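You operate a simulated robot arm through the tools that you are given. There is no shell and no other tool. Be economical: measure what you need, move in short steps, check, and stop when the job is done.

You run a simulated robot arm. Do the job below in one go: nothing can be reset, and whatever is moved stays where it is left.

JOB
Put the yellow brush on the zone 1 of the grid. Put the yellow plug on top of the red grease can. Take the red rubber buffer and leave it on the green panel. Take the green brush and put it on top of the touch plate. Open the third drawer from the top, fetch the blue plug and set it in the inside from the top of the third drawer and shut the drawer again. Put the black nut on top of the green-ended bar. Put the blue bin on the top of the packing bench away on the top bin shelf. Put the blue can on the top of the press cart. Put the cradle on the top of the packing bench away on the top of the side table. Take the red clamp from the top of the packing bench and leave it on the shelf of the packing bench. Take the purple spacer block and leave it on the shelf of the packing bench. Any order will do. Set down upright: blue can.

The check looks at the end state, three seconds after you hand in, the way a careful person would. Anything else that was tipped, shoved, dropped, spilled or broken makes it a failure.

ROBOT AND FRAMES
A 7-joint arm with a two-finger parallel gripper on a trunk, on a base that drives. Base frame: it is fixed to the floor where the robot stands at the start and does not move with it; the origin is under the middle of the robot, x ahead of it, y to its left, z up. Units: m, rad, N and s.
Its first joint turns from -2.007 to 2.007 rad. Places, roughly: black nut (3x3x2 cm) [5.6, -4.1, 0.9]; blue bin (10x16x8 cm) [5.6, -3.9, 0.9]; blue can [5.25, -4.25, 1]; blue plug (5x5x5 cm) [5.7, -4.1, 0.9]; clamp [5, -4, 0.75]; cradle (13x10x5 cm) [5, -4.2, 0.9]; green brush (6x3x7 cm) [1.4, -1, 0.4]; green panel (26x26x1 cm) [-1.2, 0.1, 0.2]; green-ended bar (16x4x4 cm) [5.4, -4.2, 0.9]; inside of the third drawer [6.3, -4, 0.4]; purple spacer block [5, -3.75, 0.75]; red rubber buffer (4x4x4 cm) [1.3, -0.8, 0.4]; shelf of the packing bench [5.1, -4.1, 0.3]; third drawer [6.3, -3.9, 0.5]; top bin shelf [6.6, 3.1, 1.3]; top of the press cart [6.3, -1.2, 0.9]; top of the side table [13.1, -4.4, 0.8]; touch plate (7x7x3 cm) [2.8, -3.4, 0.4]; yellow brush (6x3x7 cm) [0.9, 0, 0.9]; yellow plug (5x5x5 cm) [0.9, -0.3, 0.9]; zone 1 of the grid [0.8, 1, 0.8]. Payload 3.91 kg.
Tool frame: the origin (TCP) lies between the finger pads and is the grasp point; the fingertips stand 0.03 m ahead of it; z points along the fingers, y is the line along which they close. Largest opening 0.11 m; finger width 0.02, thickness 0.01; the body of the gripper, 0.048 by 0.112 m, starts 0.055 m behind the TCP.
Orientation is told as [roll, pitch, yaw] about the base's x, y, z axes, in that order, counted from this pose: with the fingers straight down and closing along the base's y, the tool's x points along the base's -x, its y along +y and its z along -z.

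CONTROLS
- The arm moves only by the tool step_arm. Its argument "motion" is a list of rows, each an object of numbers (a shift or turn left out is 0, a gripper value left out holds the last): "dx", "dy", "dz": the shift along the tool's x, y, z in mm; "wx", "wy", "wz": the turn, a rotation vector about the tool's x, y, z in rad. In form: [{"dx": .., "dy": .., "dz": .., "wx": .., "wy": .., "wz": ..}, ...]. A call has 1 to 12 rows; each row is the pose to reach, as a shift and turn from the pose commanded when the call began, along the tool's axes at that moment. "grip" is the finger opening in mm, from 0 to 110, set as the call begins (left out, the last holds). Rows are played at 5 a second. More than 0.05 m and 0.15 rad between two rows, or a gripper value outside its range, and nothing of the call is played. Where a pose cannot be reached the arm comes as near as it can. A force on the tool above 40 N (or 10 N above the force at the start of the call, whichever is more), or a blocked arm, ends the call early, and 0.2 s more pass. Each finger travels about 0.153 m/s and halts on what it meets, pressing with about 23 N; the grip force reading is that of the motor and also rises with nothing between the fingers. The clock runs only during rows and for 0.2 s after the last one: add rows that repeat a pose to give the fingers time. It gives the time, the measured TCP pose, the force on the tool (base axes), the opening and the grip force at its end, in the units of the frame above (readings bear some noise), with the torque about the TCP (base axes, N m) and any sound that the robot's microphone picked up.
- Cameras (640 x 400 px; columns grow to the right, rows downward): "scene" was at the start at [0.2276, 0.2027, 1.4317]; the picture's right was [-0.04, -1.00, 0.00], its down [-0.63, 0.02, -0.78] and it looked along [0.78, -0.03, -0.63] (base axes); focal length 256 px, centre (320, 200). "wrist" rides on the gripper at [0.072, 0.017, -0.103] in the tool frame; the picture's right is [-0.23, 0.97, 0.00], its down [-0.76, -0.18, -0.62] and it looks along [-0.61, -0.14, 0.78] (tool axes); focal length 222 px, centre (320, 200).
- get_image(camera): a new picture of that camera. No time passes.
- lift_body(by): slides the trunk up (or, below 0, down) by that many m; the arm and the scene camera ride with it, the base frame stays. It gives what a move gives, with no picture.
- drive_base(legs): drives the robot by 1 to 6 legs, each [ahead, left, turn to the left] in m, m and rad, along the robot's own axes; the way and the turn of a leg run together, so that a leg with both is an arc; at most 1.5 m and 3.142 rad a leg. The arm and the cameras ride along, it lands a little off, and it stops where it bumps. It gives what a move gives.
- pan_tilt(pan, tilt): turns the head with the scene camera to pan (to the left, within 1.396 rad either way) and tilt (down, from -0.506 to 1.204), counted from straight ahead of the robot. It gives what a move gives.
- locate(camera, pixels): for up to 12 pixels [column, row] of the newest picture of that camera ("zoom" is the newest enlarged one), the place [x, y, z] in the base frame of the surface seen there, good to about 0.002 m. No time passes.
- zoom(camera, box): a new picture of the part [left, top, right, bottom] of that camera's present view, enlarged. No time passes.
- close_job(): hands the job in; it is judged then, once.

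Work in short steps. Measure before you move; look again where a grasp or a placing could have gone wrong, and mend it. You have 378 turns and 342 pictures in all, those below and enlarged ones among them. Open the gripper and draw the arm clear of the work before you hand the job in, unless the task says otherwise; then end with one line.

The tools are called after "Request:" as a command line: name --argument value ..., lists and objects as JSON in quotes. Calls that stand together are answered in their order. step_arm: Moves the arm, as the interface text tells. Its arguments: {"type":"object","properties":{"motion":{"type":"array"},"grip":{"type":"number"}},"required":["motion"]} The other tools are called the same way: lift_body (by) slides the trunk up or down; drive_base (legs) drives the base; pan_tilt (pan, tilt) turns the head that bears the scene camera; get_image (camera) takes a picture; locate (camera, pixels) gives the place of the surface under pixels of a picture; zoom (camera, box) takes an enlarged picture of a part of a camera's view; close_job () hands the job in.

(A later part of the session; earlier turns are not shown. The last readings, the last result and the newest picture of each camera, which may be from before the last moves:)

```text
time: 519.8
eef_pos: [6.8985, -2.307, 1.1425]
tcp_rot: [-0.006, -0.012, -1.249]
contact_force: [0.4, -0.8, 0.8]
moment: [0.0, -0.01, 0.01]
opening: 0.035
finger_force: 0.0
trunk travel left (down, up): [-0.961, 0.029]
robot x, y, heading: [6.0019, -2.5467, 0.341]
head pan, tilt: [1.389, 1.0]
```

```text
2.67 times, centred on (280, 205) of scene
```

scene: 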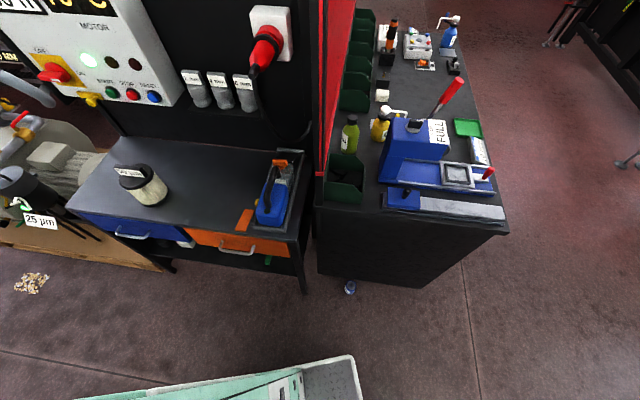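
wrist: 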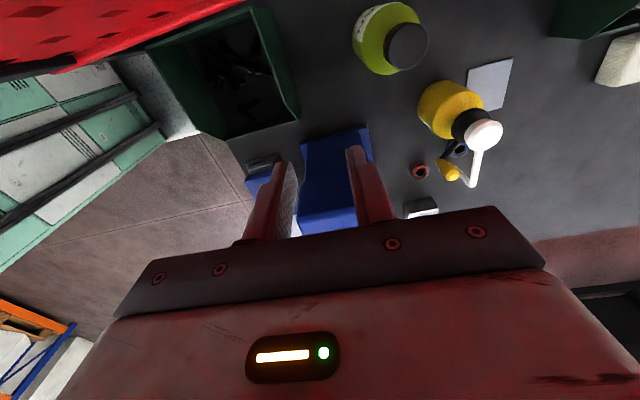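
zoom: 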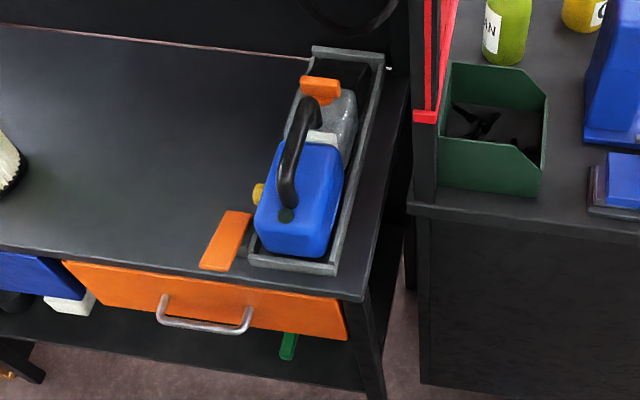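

Found: the can stands upright on the floor beside the cart. I locate it and the cart's face.

Request:
zoom --camera "scene" --box '[320, 265, 380, 310]'

Request:
locate --camera "zoom" --pixels '[[330, 185], [330, 140], [330, 230], [288, 185], [373, 185], [320, 255], [320, 100], [320, 122], [200, 105], [450, 140], [330, 60]]'

Request:
locate --camera "scene" --pixels '[[330, 200], [440, 215], [500, 225], [330, 270], [440, 285], [325, 240], [330, 165], [345, 100], [452, 90], [400, 190], [460, 160], [470, 200]]'

```text
8.89 times, centred on (350, 288) of scene
```

zoom: 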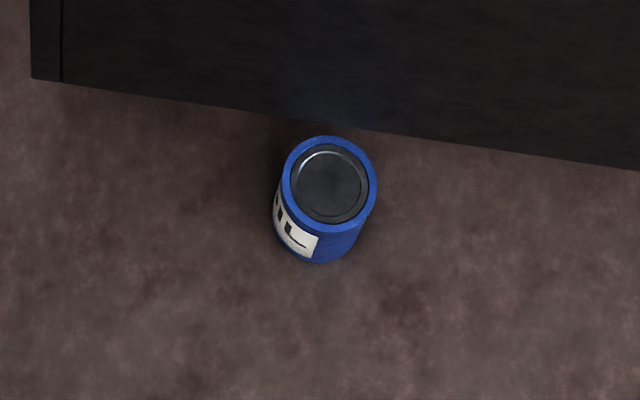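

```text
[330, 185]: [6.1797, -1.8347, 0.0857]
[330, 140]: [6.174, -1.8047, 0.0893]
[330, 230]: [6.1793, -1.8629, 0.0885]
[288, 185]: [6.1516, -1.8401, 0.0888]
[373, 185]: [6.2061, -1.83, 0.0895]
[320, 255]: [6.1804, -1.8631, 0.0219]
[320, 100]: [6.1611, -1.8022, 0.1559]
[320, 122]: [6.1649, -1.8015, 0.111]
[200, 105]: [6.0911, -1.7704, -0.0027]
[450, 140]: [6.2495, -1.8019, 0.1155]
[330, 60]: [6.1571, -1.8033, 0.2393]
```

```text
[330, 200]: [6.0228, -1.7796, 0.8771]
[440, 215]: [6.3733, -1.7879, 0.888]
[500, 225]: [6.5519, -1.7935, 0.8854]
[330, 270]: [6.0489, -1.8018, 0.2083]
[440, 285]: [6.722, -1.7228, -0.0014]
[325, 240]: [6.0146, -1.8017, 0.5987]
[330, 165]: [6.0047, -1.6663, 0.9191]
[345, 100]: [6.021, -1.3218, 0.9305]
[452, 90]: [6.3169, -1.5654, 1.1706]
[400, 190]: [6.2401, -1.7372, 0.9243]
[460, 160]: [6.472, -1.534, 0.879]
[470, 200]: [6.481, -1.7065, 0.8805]
```

Can stands at (6.179,-1.834), 3 mm from the cart's face (y=-1.802). I retract the arm well in before turning north.

Request:
step_arm --motion '[{"dx": 3, "dy": -45}, {"dx": 6, "dy": -90}, {"dx": 9, "dy": -135}, {"dx": 12, "dy": -180}, {"dx": 15, "dy": -225}, {"dx": 18, "dy": -270}, {"dx": 21, "dy": -315}, {"dx": 24, "dy": -360}, {"dx": 27, "dy": -400}]' --grip 110

Request:
get_image --camera "scene"

```text
time: 521.8
eef_pos: [6.5089, -2.4102, 1.1455]
tcp_rot: [-0.006, -0.011, -1.251]
contact_force: [0.3, -0.4, -0.3]
moment: [0.03, 0.0, -0.01]
opening: 0.11
finger_force: 0.0
trunk travel left (down, up): [-0.961, 0.029]
robot x, y, heading: [6.0042, -2.545, 0.339]
head pan, tilt: [1.389, 1.0]
```

```text
146 pictures are left
```

scene: 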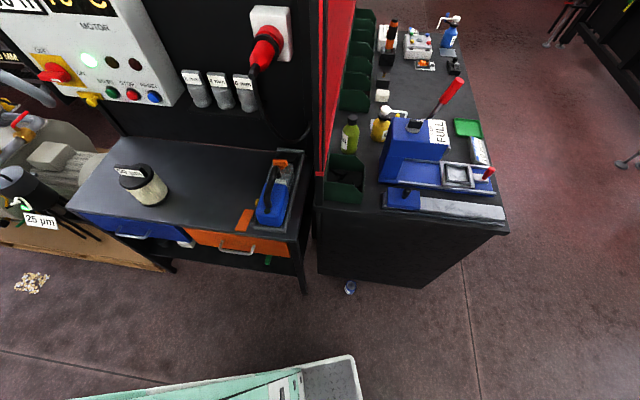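

Turn to face north with the arm tucked, then lower the trunk.

Request:
drive_base --legs '[[0, 0, 1.232]]'

Request:
lift_body --by -0.4

Request:
lift_body --by -0.35

Request:
pan_tilt --pan -0.2 --tilt 0.8

Request:
get_image --camera "scene"

Request:
get_image --camera "wrist"

```text
time: 525.3
eef_pos: [6.0423, -2.0261, 1.1469]
tcp_rot: [-0.004, -0.011, -0.015]
contact_force: [0.3, 1.0, -0.6]
moment: [0.01, 0.02, 0.01]
opening: 0.1101
finger_force: 0.1
trunk travel left (down, up): [-0.961, 0.029]
robot x, y, heading: [6.0035, -2.5485, 1.569]
head pan, tilt: [1.389, 1.0]
```

```text
time: 529.1
eef_pos: [6.0418, -2.0255, 0.7451]
tcp_rot: [-0.005, -0.012, -0.014]
contact_force: [0.1, 0.4, 0.7]
moment: [0.04, 0.0, 0.01]
opening: 0.11
finger_force: 0.1
trunk travel left (down, up): [-0.561, 0.429]
robot x, y, heading: [6.007, -2.5457, 1.57]
head pan, tilt: [1.389, 1.0]
```

```text
time: 532.5
eef_pos: [6.0417, -2.0256, 0.3961]
tcp_rot: [-0.004, -0.012, -0.016]
contact_force: [0.0, 1.4, 1.3]
moment: [0.01, -0.01, 0.0]
opening: 0.1097
finger_force: 0.1
trunk travel left (down, up): [-0.211, 0.779]
robot x, y, heading: [6.004, -2.5488, 1.573]
head pan, tilt: [1.389, 1.0]
```

```text
time: 534.2
eef_pos: [6.041, -2.0261, 0.3947]
tcp_rot: [-0.005, -0.01, -0.015]
contact_force: [-0.6, -0.2, -0.3]
moment: [0.0, 0.02, -0.01]
opening: 0.1101
finger_force: 0.0
trunk travel left (down, up): [-0.211, 0.779]
robot x, y, heading: [6.005, -2.5465, 1.569]
head pan, tilt: [-0.201, 0.799]
```

```text
145 pictures are left
```

scene: 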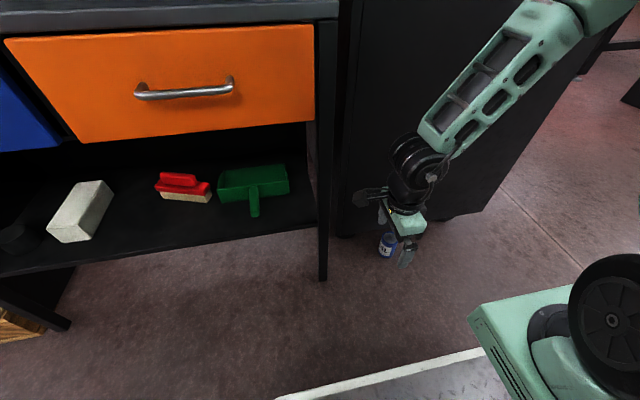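

```text
144 pictures are left
```

wrist: 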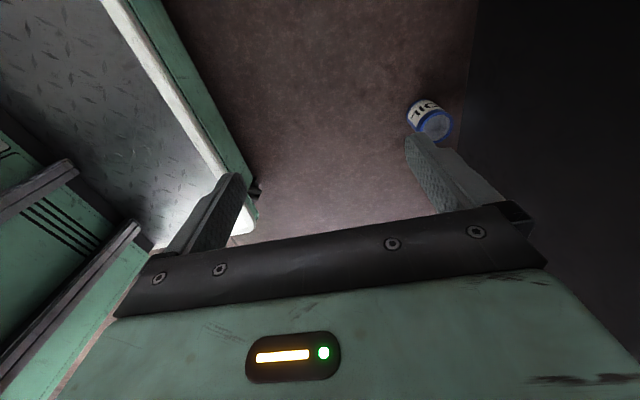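

Turn the tool so that it closes along x with the camera toward me, moving to x=6.18; then tilt it 0.3 rad so its body leans away from the cart.

Request:
step_arm --motion '[{"dx": -14, "wz": -0.14}, {"dx": -28, "wz": -0.28}, {"dx": -42, "wz": -0.42}, {"dx": -56, "wz": -0.56}, {"dx": -70, "wz": -0.7}, {"dx": -84, "wz": -0.84}, {"dx": -98, "wz": -0.98}, {"dx": -112, "wz": -1.12}, {"dx": -126, "wz": -1.26}, {"dx": -138, "wz": -1.4}, {"dx": -138, "wz": -1.5}, {"dx": -138, "wz": -1.586}]'

Request:
step_arm --motion '[{"wy": -0.1}, {"wy": -0.2}, {"wy": -0.3}, {"wy": -0.3}]'

Request:
get_image --camera "wrist"

Request:
get_image --camera "scene"

```text
time: 536.8
eef_pos: [6.1792, -2.0277, 0.3979]
tcp_rot: [-0.012, 0.004, 1.573]
contact_force: [-0.3, 0.1, -0.1]
moment: [0.0, -0.01, 0.02]
opening: 0.1101
finger_force: 0.1
trunk travel left (down, up): [-0.211, 0.779]
robot x, y, heading: [6.0083, -2.5457, 1.577]
head pan, tilt: [-0.201, 0.799]
```

```text
time: 537.8
eef_pos: [6.1864, -1.9958, 0.393]
tcp_rot: [-0.012, -0.292, 1.573]
contact_force: [-0.5, 0.2, 0.4]
moment: [-0.02, -0.01, -0.04]
opening: 0.1101
finger_force: 0.1
out of reach, approached as far as the arm can: row 2, 3, 4
trunk travel left (down, up): [-0.211, 0.779]
robot x, y, heading: [6.0042, -2.5505, 1.578]
head pan, tilt: [-0.201, 0.799]
```

```text
143 pictures are left
```

wrist: 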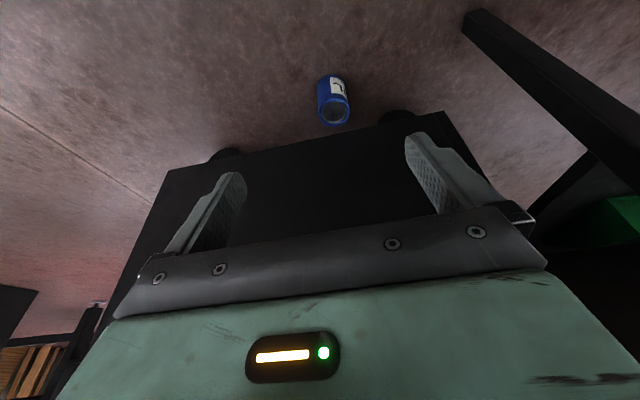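

```text
142 pictures are left
```

scene: 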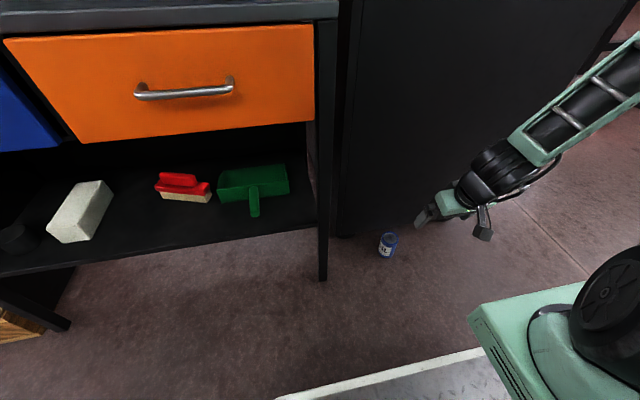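

Lower the trunk 0.2, then move the open fingers over the can.

Request:
lift_body --by -0.2

Request:
step_arm --motion '[{"dx": -38, "dy": 3, "dz": 11}, {"dx": -76, "dy": 7, "dz": 23}, {"dx": -114, "dy": 7, "dz": 34}, {"dx": -150, "dy": 7, "dz": 45}, {"dx": -150, "dy": 7, "dz": 45}]'

Request:
get_image --camera "wrist"

Request:
zoom --camera "scene" --box '[320, 140, 520, 290]'

```text
time: 540.0
eef_pos: [6.1869, -1.9971, 0.1929]
tcp_rot: [-0.013, -0.293, 1.574]
contact_force: [0.2, -0.4, -0.3]
moment: [0.03, 0.01, -0.02]
opening: 0.1101
finger_force: 0.0
trunk travel left (down, up): [-0.011, 0.979]
robot x, y, heading: [6.0058, -2.5484, 1.579]
head pan, tilt: [-0.201, 0.799]
```

```text
time: 541.2
eef_pos: [6.1776, -1.8383, 0.1921]
tcp_rot: [-0.01, -0.294, 1.573]
contact_force: [0.6, -0.3, -0.2]
moment: [-0.02, -0.03, -0.01]
opening: 0.1099
finger_force: 0.1
trunk travel left (down, up): [-0.011, 0.979]
robot x, y, heading: [6.0046, -2.5443, 1.578]
head pan, tilt: [-0.201, 0.799]
```

```text
141 pictures are left
```

wrist: 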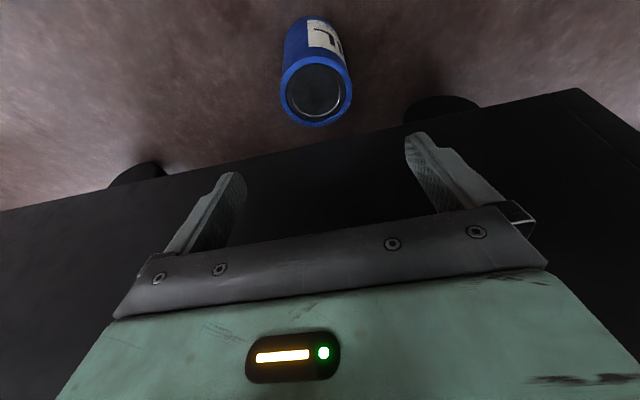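

```text
2.67 times, centred on (420, 215) of scene
```

zoom: 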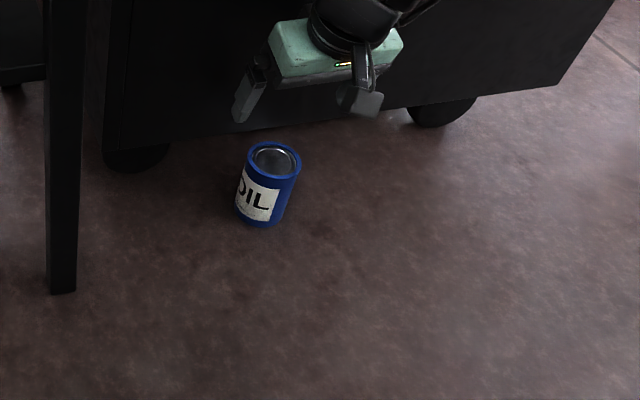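

Projection agrees: the can lies straight below. Descend vertically 0.135 m around it.

Request:
step_arm --motion '[{"dx": 12, "dz": 40}, {"dx": 24, "dz": 80}, {"dx": 33, "dz": 110}, {"dx": 39, "dz": 128}, {"dx": 39, "dz": 128}]'

Request:
get_image --camera "wrist"

Request:
zoom --camera "scene" --box '[320, 140, 520, 290]'

```text
time: 542.4
eef_pos: [6.1801, -1.8384, 0.0587]
tcp_rot: [-0.012, -0.294, 1.575]
contact_force: [-0.8, -0.1, 0.0]
moment: [0.0, 0.0, -0.02]
opening: 0.1099
finger_force: 0.0
trunk travel left (down, up): [-0.011, 0.979]
robot x, y, heading: [6.0063, -2.5453, 1.575]
head pan, tilt: [-0.201, 0.799]
```

```text
139 pictures are left
```

wrist: 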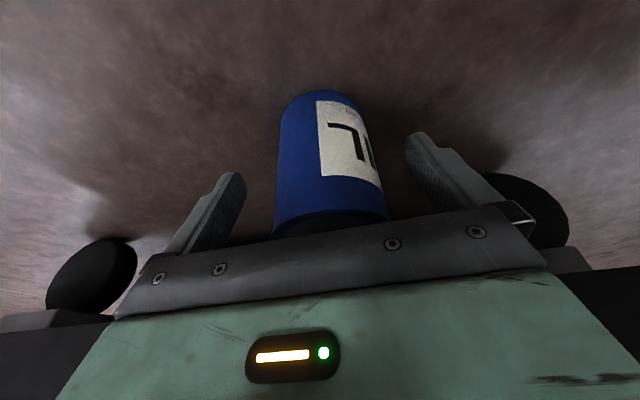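

```text
2.67 times, centred on (420, 215) of scene
```

zoom: 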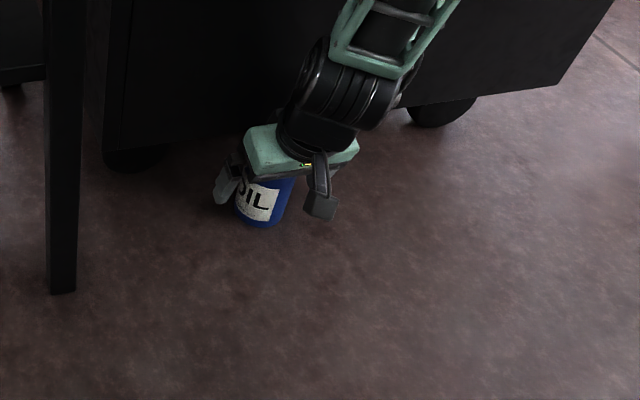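

Straddled. Close the fingers.

Request:
step_arm --motion '[{}, {}, {}, {}]' --grip 35

Request:
step_arm --motion '[{"dx": -6, "dz": -20}, {"dx": -15, "dz": -50}, {"dx": -27, "dz": -90}, {"dx": -39, "dz": -130}, {"dx": -39, "dz": -130}]'

Request:
get_image --camera "wrist"

```text
time: 543.4
eef_pos: [6.18, -1.8378, 0.0599]
tcp_rot: [-0.011, -0.293, 1.576]
contact_force: [-3.2, 0.8, 2.0]
moment: [0.01, 0.34, -0.01]
opening: 0.0592
finger_force: 23.2
trunk travel left (down, up): [-0.011, 0.979]
robot x, y, heading: [6.006, -2.5498, 1.569]
head pan, tilt: [-0.201, 0.799]
```

```text
time: 544.6
eef_pos: [6.1794, -1.8401, 0.195]
tcp_rot: [-0.012, -0.293, 1.574]
contact_force: [-0.8, 0.4, -1.6]
moment: [0.05, 0.02, -0.01]
opening: 0.0594
finger_force: 22.7
trunk travel left (down, up): [-0.011, 0.979]
robot x, y, heading: [6.0064, -2.5492, 1.576]
head pan, tilt: [-0.201, 0.799]
```

```text
137 pictures are left
```

wrist: 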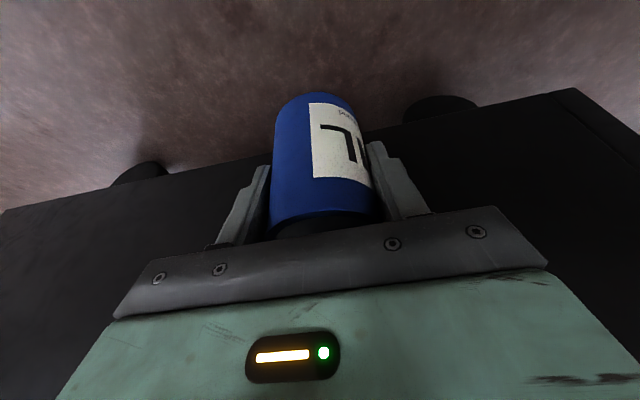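

Can held again at 59 mm. Back off, raise the trunk fully, and survey the cart top and the floor east of it.

Request:
drive_base --legs '[[-0.3, 0, 0]]'

Request:
lift_body --by 0.4

Request:
lift_body --by 0.4

Request:
lift_body --by 0.17

Request:
pan_tilt --pan -0.5 --tilt 0.45

Request:
get_image --camera "scene"

```text
time: 546.6
eef_pos: [6.1805, -2.1418, 0.195]
tcp_rot: [-0.012, -0.295, 1.572]
contact_force: [0.3, 0.0, -3.0]
moment: [0.01, -0.01, -0.02]
opening: 0.0591
finger_force: 23.3
trunk travel left (down, up): [-0.011, 0.979]
robot x, y, heading: [6.0041, -2.8472, 1.574]
head pan, tilt: [-0.201, 0.799]
```

```text
time: 550.5
eef_pos: [6.1806, -2.1412, 0.5936]
tcp_rot: [-0.013, -0.292, 1.571]
contact_force: [0.9, -0.2, -2.7]
moment: [-0.01, 0.0, 0.0]
opening: 0.0595
finger_force: 23.2
trunk travel left (down, up): [-0.411, 0.579]
robot x, y, heading: [6.0055, -2.8502, 1.57]
head pan, tilt: [-0.201, 0.799]
```

```text
time: 554.3
eef_pos: [6.1801, -2.1411, 0.9939]
tcp_rot: [-0.011, -0.292, 1.574]
contact_force: [-1.4, -0.5, -3.4]
moment: [-0.04, -0.03, 0.0]
opening: 0.0596
finger_force: 23.2
trunk travel left (down, up): [-0.811, 0.179]
robot x, y, heading: [6.0034, -2.8469, 1.569]
head pan, tilt: [-0.201, 0.799]
```

```text
time: 556.2
eef_pos: [6.1803, -2.1408, 1.1657]
tcp_rot: [-0.013, -0.292, 1.574]
contact_force: [-1.3, -0.1, -2.7]
moment: [0.01, 0.01, 0.01]
opening: 0.0596
finger_force: 22.8
trunk travel left (down, up): [-0.981, 0.009]
robot x, y, heading: [6.0049, -2.8457, 1.57]
head pan, tilt: [-0.201, 0.799]
```

```text
time: 557.0
eef_pos: [6.1803, -2.1402, 1.1657]
tcp_rot: [-0.012, -0.292, 1.571]
contact_force: [0.5, -0.5, -1.7]
moment: [-0.02, 0.0, 0.0]
opening: 0.0595
finger_force: 23.6
trunk travel left (down, up): [-0.981, 0.009]
robot x, y, heading: [6.0087, -2.8466, 1.573]
head pan, tilt: [-0.499, 0.45]
```

```text
136 pictures are left
```

scene: 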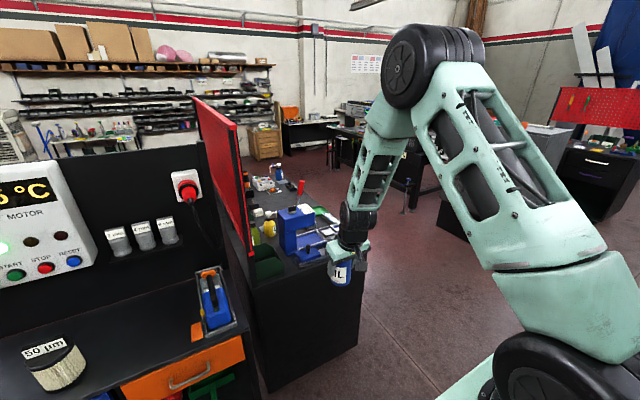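

Request:
zoom --camera "scene" --box '[230, 150, 370, 280]'

Request:
locate --camera "zoom" --pixels '[[245, 215], [230, 195], [250, 190], [275, 220], [170, 190], [150, 230], [330, 200], [395, 270], [420, 260], [225, 100], [200, 180], [360, 240]]'

Request:
locate --camera "scene" --pixels '[[440, 225], [405, 205], [470, 215], [390, 340], [550, 140], [600, 180], [335, 150]]'

```text
3.08 times, centred on (300, 215) of scene
```

zoom: 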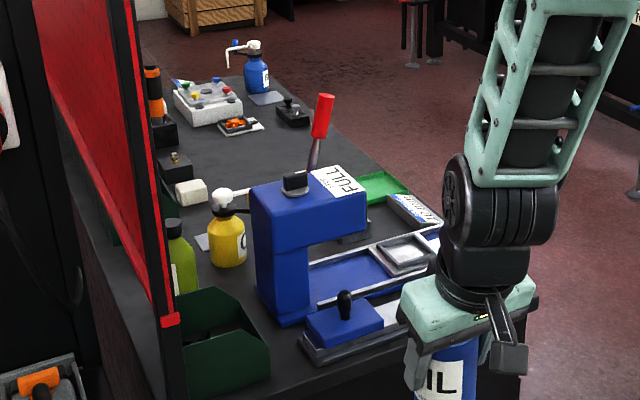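

```text
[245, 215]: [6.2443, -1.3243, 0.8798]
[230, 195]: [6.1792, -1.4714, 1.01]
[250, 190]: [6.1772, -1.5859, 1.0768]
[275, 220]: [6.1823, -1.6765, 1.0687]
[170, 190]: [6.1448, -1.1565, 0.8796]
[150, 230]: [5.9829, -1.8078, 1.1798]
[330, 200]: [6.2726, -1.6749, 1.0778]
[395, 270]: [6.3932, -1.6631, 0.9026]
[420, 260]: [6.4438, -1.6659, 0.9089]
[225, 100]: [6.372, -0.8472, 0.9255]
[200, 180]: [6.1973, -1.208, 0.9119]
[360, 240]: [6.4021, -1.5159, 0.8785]
```

```text
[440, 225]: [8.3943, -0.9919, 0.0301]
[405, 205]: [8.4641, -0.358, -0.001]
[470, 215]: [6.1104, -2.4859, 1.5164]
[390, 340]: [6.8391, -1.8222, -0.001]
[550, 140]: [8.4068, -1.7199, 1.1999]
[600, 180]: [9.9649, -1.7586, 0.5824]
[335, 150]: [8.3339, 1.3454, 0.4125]
```

Request:
locate --camera "zoom" --pixels '[[270, 150], [330, 165], [260, 170], [290, 130], [315, 160], [380, 185], [360, 180], [290, 105], [240, 125], [305, 140], [225, 150], [350, 150]]'

```text
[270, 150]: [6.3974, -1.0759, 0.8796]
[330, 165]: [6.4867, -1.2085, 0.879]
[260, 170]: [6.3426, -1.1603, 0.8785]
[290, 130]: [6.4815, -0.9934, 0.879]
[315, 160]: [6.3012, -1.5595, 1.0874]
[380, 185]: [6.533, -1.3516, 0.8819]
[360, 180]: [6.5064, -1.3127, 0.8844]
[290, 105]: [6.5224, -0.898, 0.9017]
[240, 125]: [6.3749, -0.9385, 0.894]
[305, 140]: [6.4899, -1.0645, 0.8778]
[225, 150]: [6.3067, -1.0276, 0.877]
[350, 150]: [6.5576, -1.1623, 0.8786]
```

Free spot at about (6.42,-1.16). Go round to the cart's east side: east 1.5, turn west there, then sidestep north.

Request:
drive_base --legs '[[0, -1.5, 0], [0, 0, 1.571], [0, -1.5, 0]]'

Request:
pan_tilt --pan -0.1 --tilt 0.6

Request:
get_image --camera "scene"

```text
time: 575.2
eef_pos: [6.789, -1.1636, 1.1646]
tcp_rot: [-0.011, -0.293, 3.138]
contact_force: [0.5, 0.4, -2.4]
moment: [0.01, -0.01, 0.03]
opening: 0.0595
finger_force: 22.9
trunk travel left (down, up): [-0.981, 0.009]
robot x, y, heading: [7.4912, -1.3431, 3.138]
head pan, tilt: [-0.499, 0.45]
```

```text
time: 576.1
eef_pos: [6.789, -1.1639, 1.165]
tcp_rot: [-0.014, -0.294, 3.138]
contact_force: [-0.4, 0.1, -1.8]
moment: [0.0, 0.0, -0.01]
opening: 0.0595
finger_force: 22.8
trunk travel left (down, up): [-0.981, 0.009]
robot x, y, heading: [7.4947, -1.3455, 3.137]
head pan, tilt: [-0.099, 0.6]
```

```text
134 pictures are left
```

scene: 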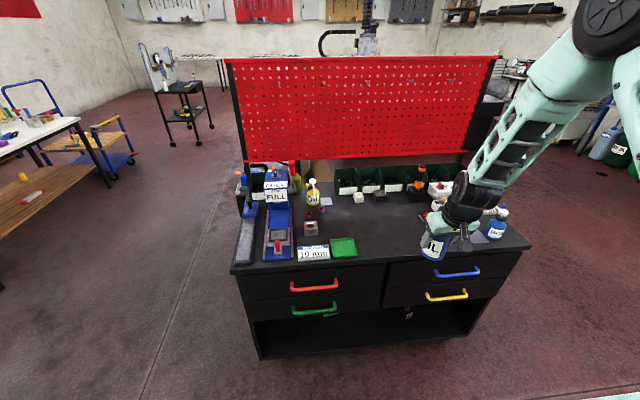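

Clear view: middle of the top is empty. Drive 0.37 m ahead.

Request:
drive_base --legs '[[0.37, 0, 0]]'

Request:
get_image --camera "scene"

Request:
get_image --camera "wrist"

```text
time: 578.5
eef_pos: [6.4171, -1.1655, 1.1652]
tcp_rot: [-0.011, -0.293, -3.14]
contact_force: [0.0, 0.7, -2.6]
moment: [0.02, 0.01, 0.0]
opening: 0.0596
finger_force: 22.4
trunk travel left (down, up): [-0.981, 0.009]
robot x, y, heading: [7.1249, -1.343, 3.143]
head pan, tilt: [-0.099, 0.6]
```

```text
133 pictures are left
```

scene: 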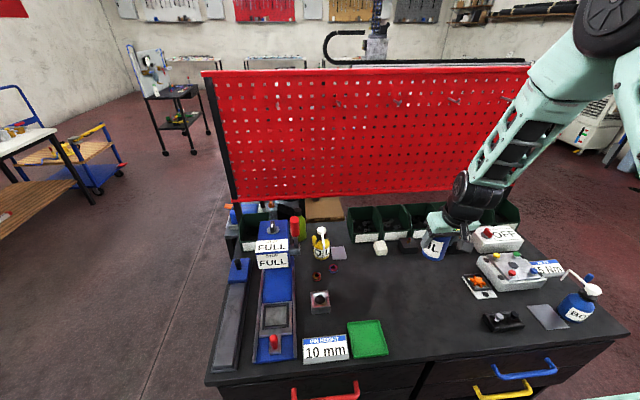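

```text
132 pictures are left
```

wrist: 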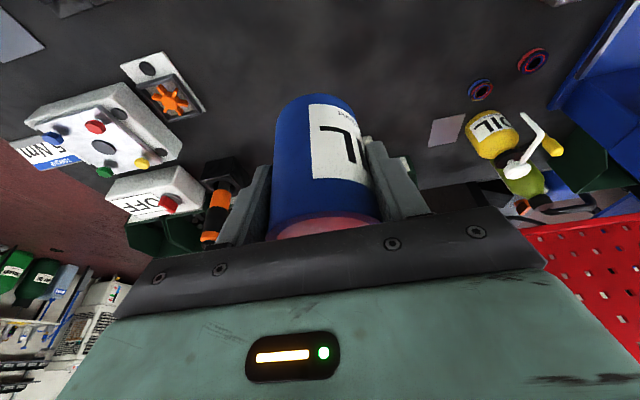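

The spot below is free. Lower the trunk 0.2, then check and touch down gently.

Request:
lift_body --by -0.2

Request:
get_image --camera "scene"

Request:
step_arm --motion '[{"dx": 3, "dz": 10}, {"dx": 6, "dz": 19}, {"dx": 6.5, "dz": 21}, {"dx": 6.5, "dz": 21}]'

```text
time: 580.6
eef_pos: [6.4169, -1.1661, 0.9653]
tcp_rot: [-0.013, -0.293, -3.14]
contact_force: [-0.6, -0.2, -2.0]
moment: [0.0, -0.05, 0.0]
opening: 0.0594
finger_force: 23.2
trunk travel left (down, up): [-0.781, 0.209]
robot x, y, heading: [7.1198, -1.3421, 3.138]
head pan, tilt: [-0.099, 0.6]
```

```text
131 pictures are left
```

scene: 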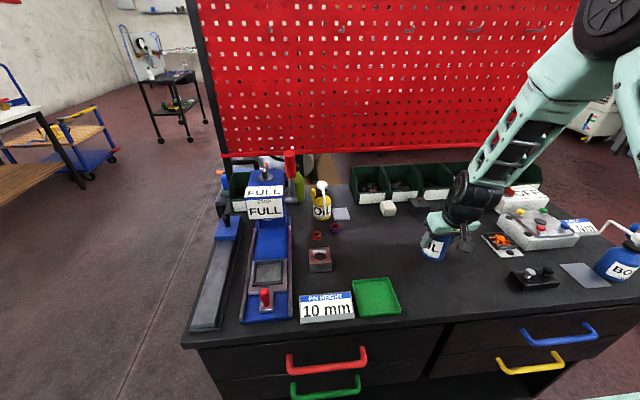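

```text
time: 581.6
eef_pos: [6.4167, -1.1656, 0.9427]
tcp_rot: [-0.01, -0.293, -3.141]
contact_force: [0.0, 1.0, -2.5]
moment: [0.02, -0.04, 0.0]
opening: 0.0595
finger_force: 23.3
trunk travel left (down, up): [-0.781, 0.209]
robot x, y, heading: [7.1236, -1.3398, 3.141]
head pan, tilt: [-0.099, 0.6]
```

Request:
step_arm --motion '[{"dx": 0.3, "dz": 1}, {"dx": 0.6, "dz": 2}, {"dx": 0.9, "dz": 3}, {"dx": 1.2, "dz": 4}, {"dx": 1.2, "dz": 4}]'

```text
time: 582.8
eef_pos: [6.4172, -1.1641, 0.939]
tcp_rot: [-0.012, -0.294, -3.142]
contact_force: [2.8, 1.6, 9.6]
moment: [-0.25, -0.1, 0.07]
opening: 0.0595
finger_force: 23.2
trunk travel left (down, up): [-0.781, 0.209]
robot x, y, heading: [7.1227, -1.3395, 3.135]
head pan, tilt: [-0.099, 0.6]
```

Contact at z 0.939. Release gently and withdraw upward along the tool axis.

Request:
step_arm --motion '[{}, {}, {}]' --grip 75

Request:
step_arm --motion '[{"dz": -20}, {"dz": -55}, {"dz": -100}, {"dz": -145}, {"dz": -180}]'

Request:
get_image --camera "scene"

Request:
get_image --camera "wrist"

```text
time: 583.6
eef_pos: [6.4178, -1.1655, 0.9384]
tcp_rot: [-0.014, -0.292, -3.139]
contact_force: [0.3, 0.5, 1.0]
moment: [-0.01, -0.01, 0.0]
opening: 0.0749
finger_force: 0.0
trunk travel left (down, up): [-0.781, 0.209]
robot x, y, heading: [7.1245, -1.3419, 3.137]
head pan, tilt: [-0.099, 0.6]
```

```text
time: 584.8
eef_pos: [6.4681, -1.1673, 1.1117]
tcp_rot: [-0.012, -0.295, -3.142]
contact_force: [-0.4, 1.0, -0.1]
moment: [0.02, 0.0, -0.01]
opening: 0.075
finger_force: 0.1
trunk travel left (down, up): [-0.781, 0.209]
robot x, y, heading: [7.1225, -1.3456, 3.139]
head pan, tilt: [-0.099, 0.6]
```

```text
130 pictures are left
```

scene: 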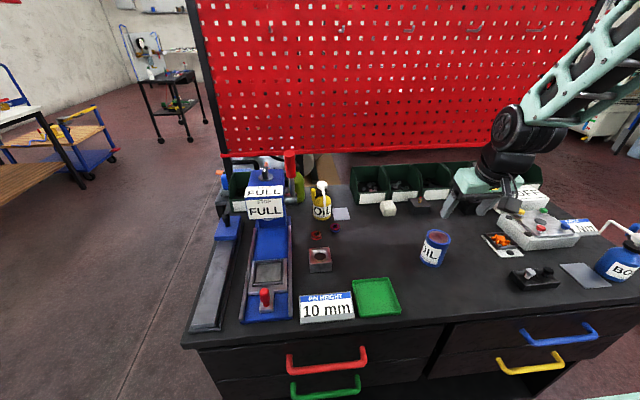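

```text
129 pictures are left
```

wrist: 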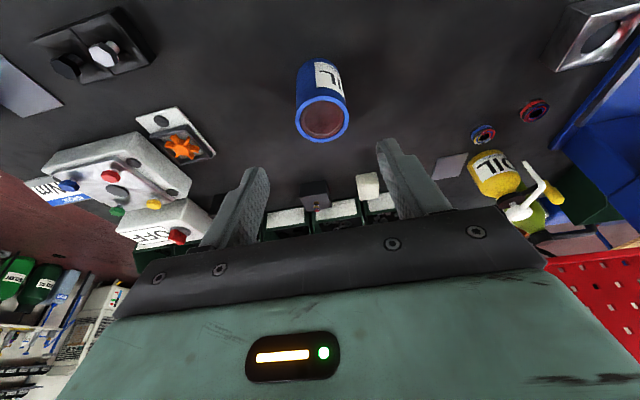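

Can stands upright on the press cart, nothing toppled there. Next the spacer and clamp: back off, go to the bench's north side.

Request:
drive_base --legs '[[-0.5, 0, 0], [0, 1.3, 0], [1.3, 0, 0], [1.15, 0, 0], [0, 0, 1.571]]'

Request:
pan_tilt --pan 0.0 --tilt 0.55

Request:
get_image --camera "scene"

```text
time: 609.4
eef_pos: [5.0028, -3.3078, 1.1114]
tcp_rot: [-0.01, -0.294, -1.562]
contact_force: [0.6, 0.3, -0.7]
moment: [-0.01, -0.02, 0.01]
opening: 0.0747
finger_force: 0.0
trunk travel left (down, up): [-0.781, 0.209]
robot x, y, heading: [5.1698, -2.6499, -1.56]
head pan, tilt: [-0.099, 0.6]
```

```text
time: 610.1
eef_pos: [5.0036, -3.3084, 1.1109]
tcp_rot: [-0.013, -0.293, -1.563]
contact_force: [-0.3, 0.7, 0.0]
moment: [-0.02, 0.01, 0.02]
opening: 0.0755
finger_force: 0.1
trunk travel left (down, up): [-0.781, 0.209]
robot x, y, heading: [5.1738, -2.6506, -1.563]
head pan, tilt: [0.0, 0.55]
```

```text
128 pictures are left
```

scene: 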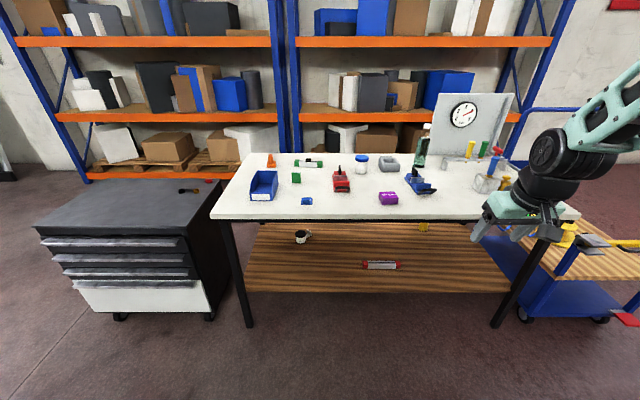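

Request:
zoom --camera "scene" --box '[300, 140, 460, 240]'

Request:
locate --camera "zoom" --pixels '[[318, 207], [395, 215], [350, 205], [352, 228], [320, 245], [392, 250], [355, 252], [312, 230], [320, 255], [392, 258]]'

Request:
locate --camera "scene" --pixels '[[380, 265], [300, 238], [423, 228], [380, 288], [350, 250], [350, 230], [440, 260], [250, 290], [460, 285], [380, 215], [380, 222]]'

```text
4.00 times, centred on (380, 190) of scene
```

zoom: 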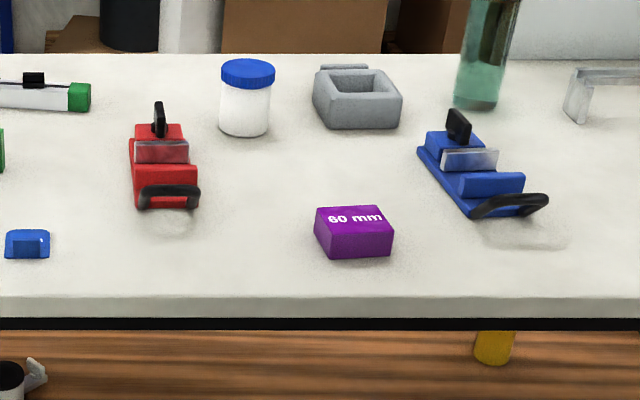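

```text
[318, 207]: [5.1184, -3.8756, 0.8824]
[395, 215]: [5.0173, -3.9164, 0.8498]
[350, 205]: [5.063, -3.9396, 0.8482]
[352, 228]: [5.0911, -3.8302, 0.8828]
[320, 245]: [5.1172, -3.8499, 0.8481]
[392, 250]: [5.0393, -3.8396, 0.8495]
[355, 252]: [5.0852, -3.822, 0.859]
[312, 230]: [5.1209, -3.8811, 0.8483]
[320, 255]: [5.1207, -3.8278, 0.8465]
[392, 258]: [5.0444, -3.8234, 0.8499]
```

```text
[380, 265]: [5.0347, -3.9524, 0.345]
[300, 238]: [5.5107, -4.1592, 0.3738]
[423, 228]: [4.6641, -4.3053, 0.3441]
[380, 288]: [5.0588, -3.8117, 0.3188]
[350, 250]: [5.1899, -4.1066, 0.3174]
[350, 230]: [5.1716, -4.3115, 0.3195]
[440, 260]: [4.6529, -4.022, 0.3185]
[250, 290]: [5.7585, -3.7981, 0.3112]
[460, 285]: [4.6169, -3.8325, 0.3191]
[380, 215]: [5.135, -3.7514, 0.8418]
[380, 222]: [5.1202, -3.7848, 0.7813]
```

Request:
zoom --camera "scene" --box '[365, 180, 415, 215]'

Request:
zoom --camera "scene" --box '[320, 155, 370, 205]'

```text
11.43 times, centred on (390, 198) of scene
```

zoom: 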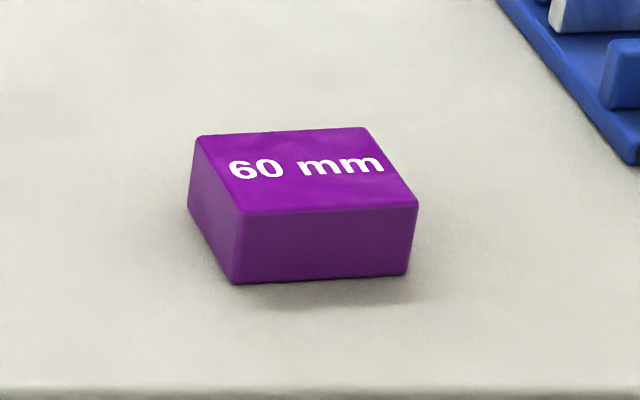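

```text
8.00 times, centred on (345, 180) of scene
```

zoom: 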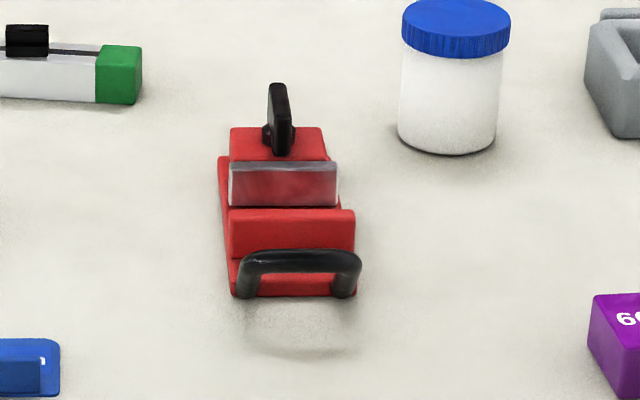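

Request:
locate --camera "zoom" --pixels '[[280, 90], [235, 135], [320, 135], [285, 170], [235, 215], [350, 220], [290, 235], [300, 255], [245, 270], [355, 270], [290, 292], [220, 165]]'

Request:
locate --camera "scene" --pixels '[[383, 193], [396, 192], [400, 198], [387, 198], [386, 203], [400, 203], [382, 198]]'

```text
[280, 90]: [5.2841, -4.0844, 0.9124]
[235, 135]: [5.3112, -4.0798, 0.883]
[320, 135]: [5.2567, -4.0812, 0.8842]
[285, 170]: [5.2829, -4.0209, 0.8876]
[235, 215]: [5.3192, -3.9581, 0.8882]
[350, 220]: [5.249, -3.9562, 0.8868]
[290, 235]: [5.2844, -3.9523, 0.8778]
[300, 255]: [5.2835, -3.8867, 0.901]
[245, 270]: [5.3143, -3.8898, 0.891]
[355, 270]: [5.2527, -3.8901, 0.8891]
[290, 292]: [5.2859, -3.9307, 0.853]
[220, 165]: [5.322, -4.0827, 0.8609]
```

```text
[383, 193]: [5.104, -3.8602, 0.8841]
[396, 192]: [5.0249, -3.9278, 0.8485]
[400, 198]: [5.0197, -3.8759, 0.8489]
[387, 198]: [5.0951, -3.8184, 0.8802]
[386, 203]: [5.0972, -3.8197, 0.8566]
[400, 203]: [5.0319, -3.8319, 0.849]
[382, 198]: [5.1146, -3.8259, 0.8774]
```

Request:
locate --camera "scene" --pixels '[[380, 193], [393, 192.5], [397.5, 198], [384, 198.5], [384, 203], [397, 203.5], [388.5, 195.5]]'

```text
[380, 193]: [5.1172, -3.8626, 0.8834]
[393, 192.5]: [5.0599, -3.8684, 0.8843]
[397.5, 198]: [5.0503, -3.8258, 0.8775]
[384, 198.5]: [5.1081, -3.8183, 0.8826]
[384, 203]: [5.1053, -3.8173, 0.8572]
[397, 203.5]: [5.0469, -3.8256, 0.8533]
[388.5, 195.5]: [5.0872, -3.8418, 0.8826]
```

Spacer centre (5.083,-3.843), turned ≈0.11 rad, top 0.883. I pitch the tool to 46° nose-down, yaw it 0.11, and drive closer.

Request:
step_arm --motion '[{"wy": -0.12}, {"wy": -0.24}, {"wy": -0.36}, {"wy": -0.477}, {"wy": -0.477}]' --grip 95

Request:
step_arm --motion '[{"wx": -0.077, "wz": -0.079}, {"wx": -0.077, "wz": -0.079}]'

Request:
drive_base --legs '[[0.3, 0, 0]]'

Request:
get_image --camera "wrist"

Request:
get_image --camera "scene"

```text
time: 611.3
eef_pos: [5.0032, -3.3072, 1.1119]
tcp_rot: [-0.014, -0.772, -1.554]
contact_force: [-0.3, 0.3, 0.1]
moment: [-0.02, -0.04, 0.01]
opening: 0.0949
finger_force: 0.0
trunk travel left (down, up): [-0.781, 0.209]
robot x, y, heading: [5.1738, -2.65, -1.564]
head pan, tilt: [0.0, 0.55]
```

```text
time: 611.9
eef_pos: [5.0037, -3.3075, 1.1104]
tcp_rot: [-0.014, -0.769, -1.445]
contact_force: [-0.9, 0.1, 0.4]
moment: [0.04, 0.0, 0.02]
opening: 0.0949
finger_force: 0.0
trunk travel left (down, up): [-0.781, 0.209]
robot x, y, heading: [5.1738, -2.6499, -1.563]
head pan, tilt: [0.0, 0.55]
```

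```text
time: 613.9
eef_pos: [5.0083, -3.6075, 1.1102]
tcp_rot: [-0.014, -0.768, -1.441]
contact_force: [0.1, -0.2, -0.5]
moment: [-0.01, 0.01, -0.01]
opening: 0.0948
finger_force: 0.1
trunk travel left (down, up): [-0.781, 0.209]
robot x, y, heading: [5.1757, -2.9473, -1.558]
head pan, tilt: [0.0, 0.55]
```

```text
124 pictures are left
```

wrist: 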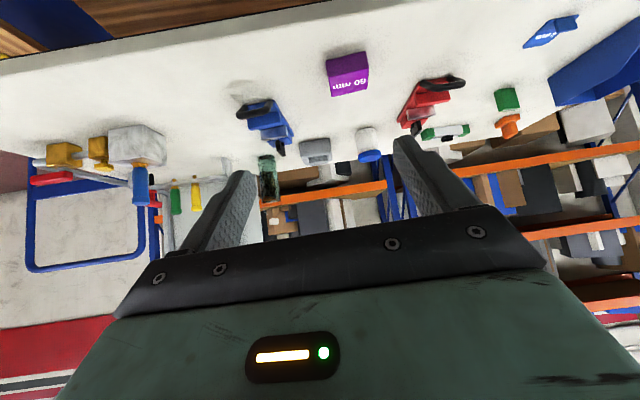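

```text
123 pictures are left
```

scene: 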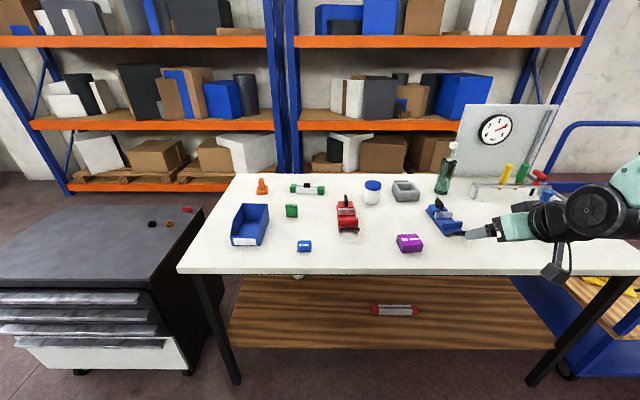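

Approach along the tool line to a standoff 10 cm before the spacer.

Request:
step_arm --motion '[{"dy": 15, "dz": 40}, {"dy": 30, "dz": 80}, {"dy": 44, "dz": 120}, {"dy": 44, "dz": 160}, {"dy": 44, "dz": 200}, {"dx": -2, "dy": 44, "dz": 230}, {"dx": -2, "dy": 44, "dz": 230}]'

Request:
get_image --camera "wrist"

Request:
zoom --camera "scene" --box '[340, 170, 540, 290]'

```text
time: 615.5
eef_pos: [5.0707, -3.7617, 0.9469]
tcp_rot: [-0.017, -0.769, -1.441]
contact_force: [-0.8, -0.7, -0.5]
moment: [-0.01, -0.01, -0.03]
opening: 0.095
finger_force: 0.0
trunk travel left (down, up): [-0.781, 0.209]
robot x, y, heading: [5.178, -2.9469, -1.568]
head pan, tilt: [0.0, 0.55]
```

```text
122 pictures are left
```

wrist: 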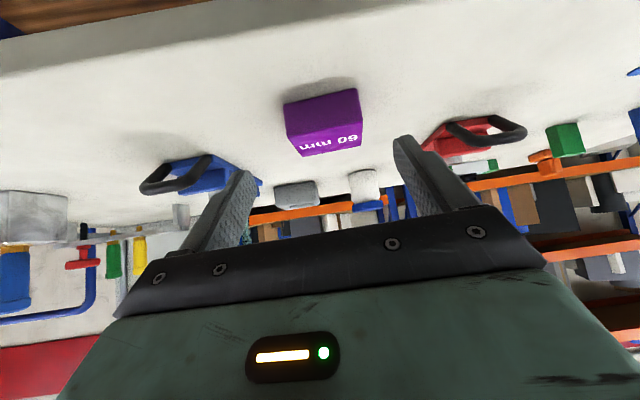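

```text
3.20 times, centred on (440, 230) of scene
```

zoom: 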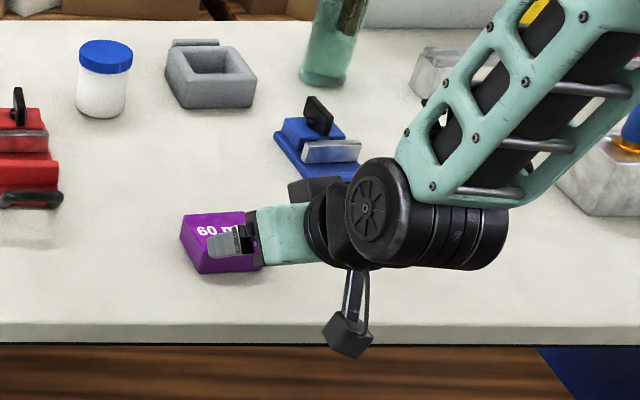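

Aligned. Advance 98 mm and grip.

Request:
step_arm --motion '[{"dz": 40}, {"dz": 75}, {"dz": 98}, {"dz": 98}]'

Request:
step_arm --motion '[{}, {}, {}, {}]' --grip 35

Request:
get_image --camera "wrist"

```text
time: 616.5
eef_pos: [5.0774, -3.8295, 0.8779]
tcp_rot: [-0.015, -0.774, -1.441]
contact_force: [-1.7, 13.1, 21.8]
moment: [0.26, -1.02, 0.74]
opening: 0.0946
finger_force: 0.0
trunk travel left (down, up): [-0.781, 0.209]
robot x, y, heading: [5.1766, -2.9483, -1.563]
head pan, tilt: [0.0, 0.55]
```

```text
time: 617.5
eef_pos: [5.0765, -3.8308, 0.8787]
tcp_rot: [-0.016, -0.774, -1.443]
contact_force: [1.1, -9.1, 23.6]
moment: [-0.4, -0.89, -0.35]
opening: 0.0698
finger_force: 23.1
trunk travel left (down, up): [-0.781, 0.209]
robot x, y, heading: [5.174, -2.9473, -1.566]
head pan, tilt: [0.0, 0.55]
```

```text
120 pictures are left
```

wrist: 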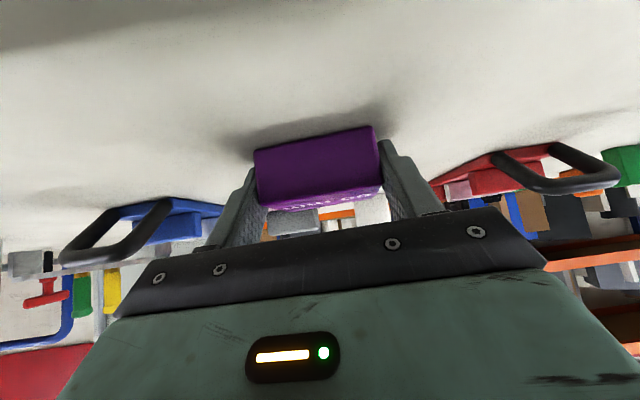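

The tips pressed the bench (22 N) and the opening reads 70 mm. I relieve 4 mm upward and re-read.

Request:
step_arm --motion '[{"dx": -2, "dz": -2}, {"dx": -3, "dz": -3}, {"dx": -3, "dz": -3}]'

Request:
zoom --camera "wrist" --box '[200, 100, 460, 240]'

Request:
zoom --camera "scene" --box '[340, 190, 500, 290]'

```text
time: 618.3
eef_pos: [5.0761, -3.829, 0.8797]
tcp_rot: [-0.015, -0.766, -1.441]
contact_force: [-1.7, -0.5, 4.4]
moment: [-0.32, -0.16, -0.12]
opening: 0.0701
finger_force: 23.2
trunk travel left (down, up): [-0.781, 0.209]
robot x, y, heading: [5.1764, -2.9471, -1.566]
head pan, tilt: [0.0, 0.55]
```

```text
2.46 times, centred on (330, 170) of wrist
```

zoom: 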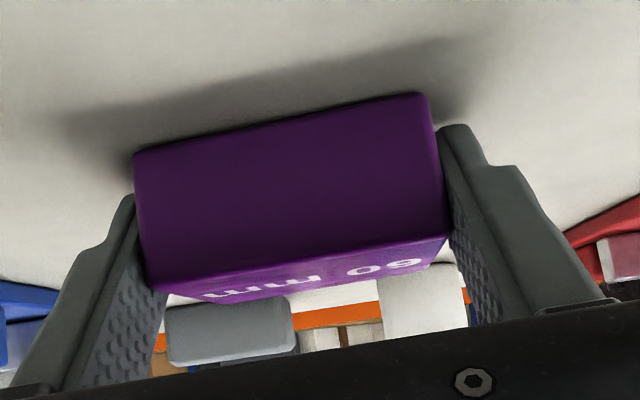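

```text
4.00 times, centred on (420, 240) of scene
```

zoom: 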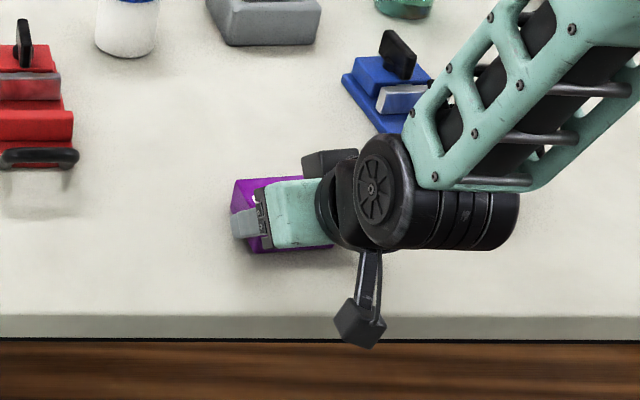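

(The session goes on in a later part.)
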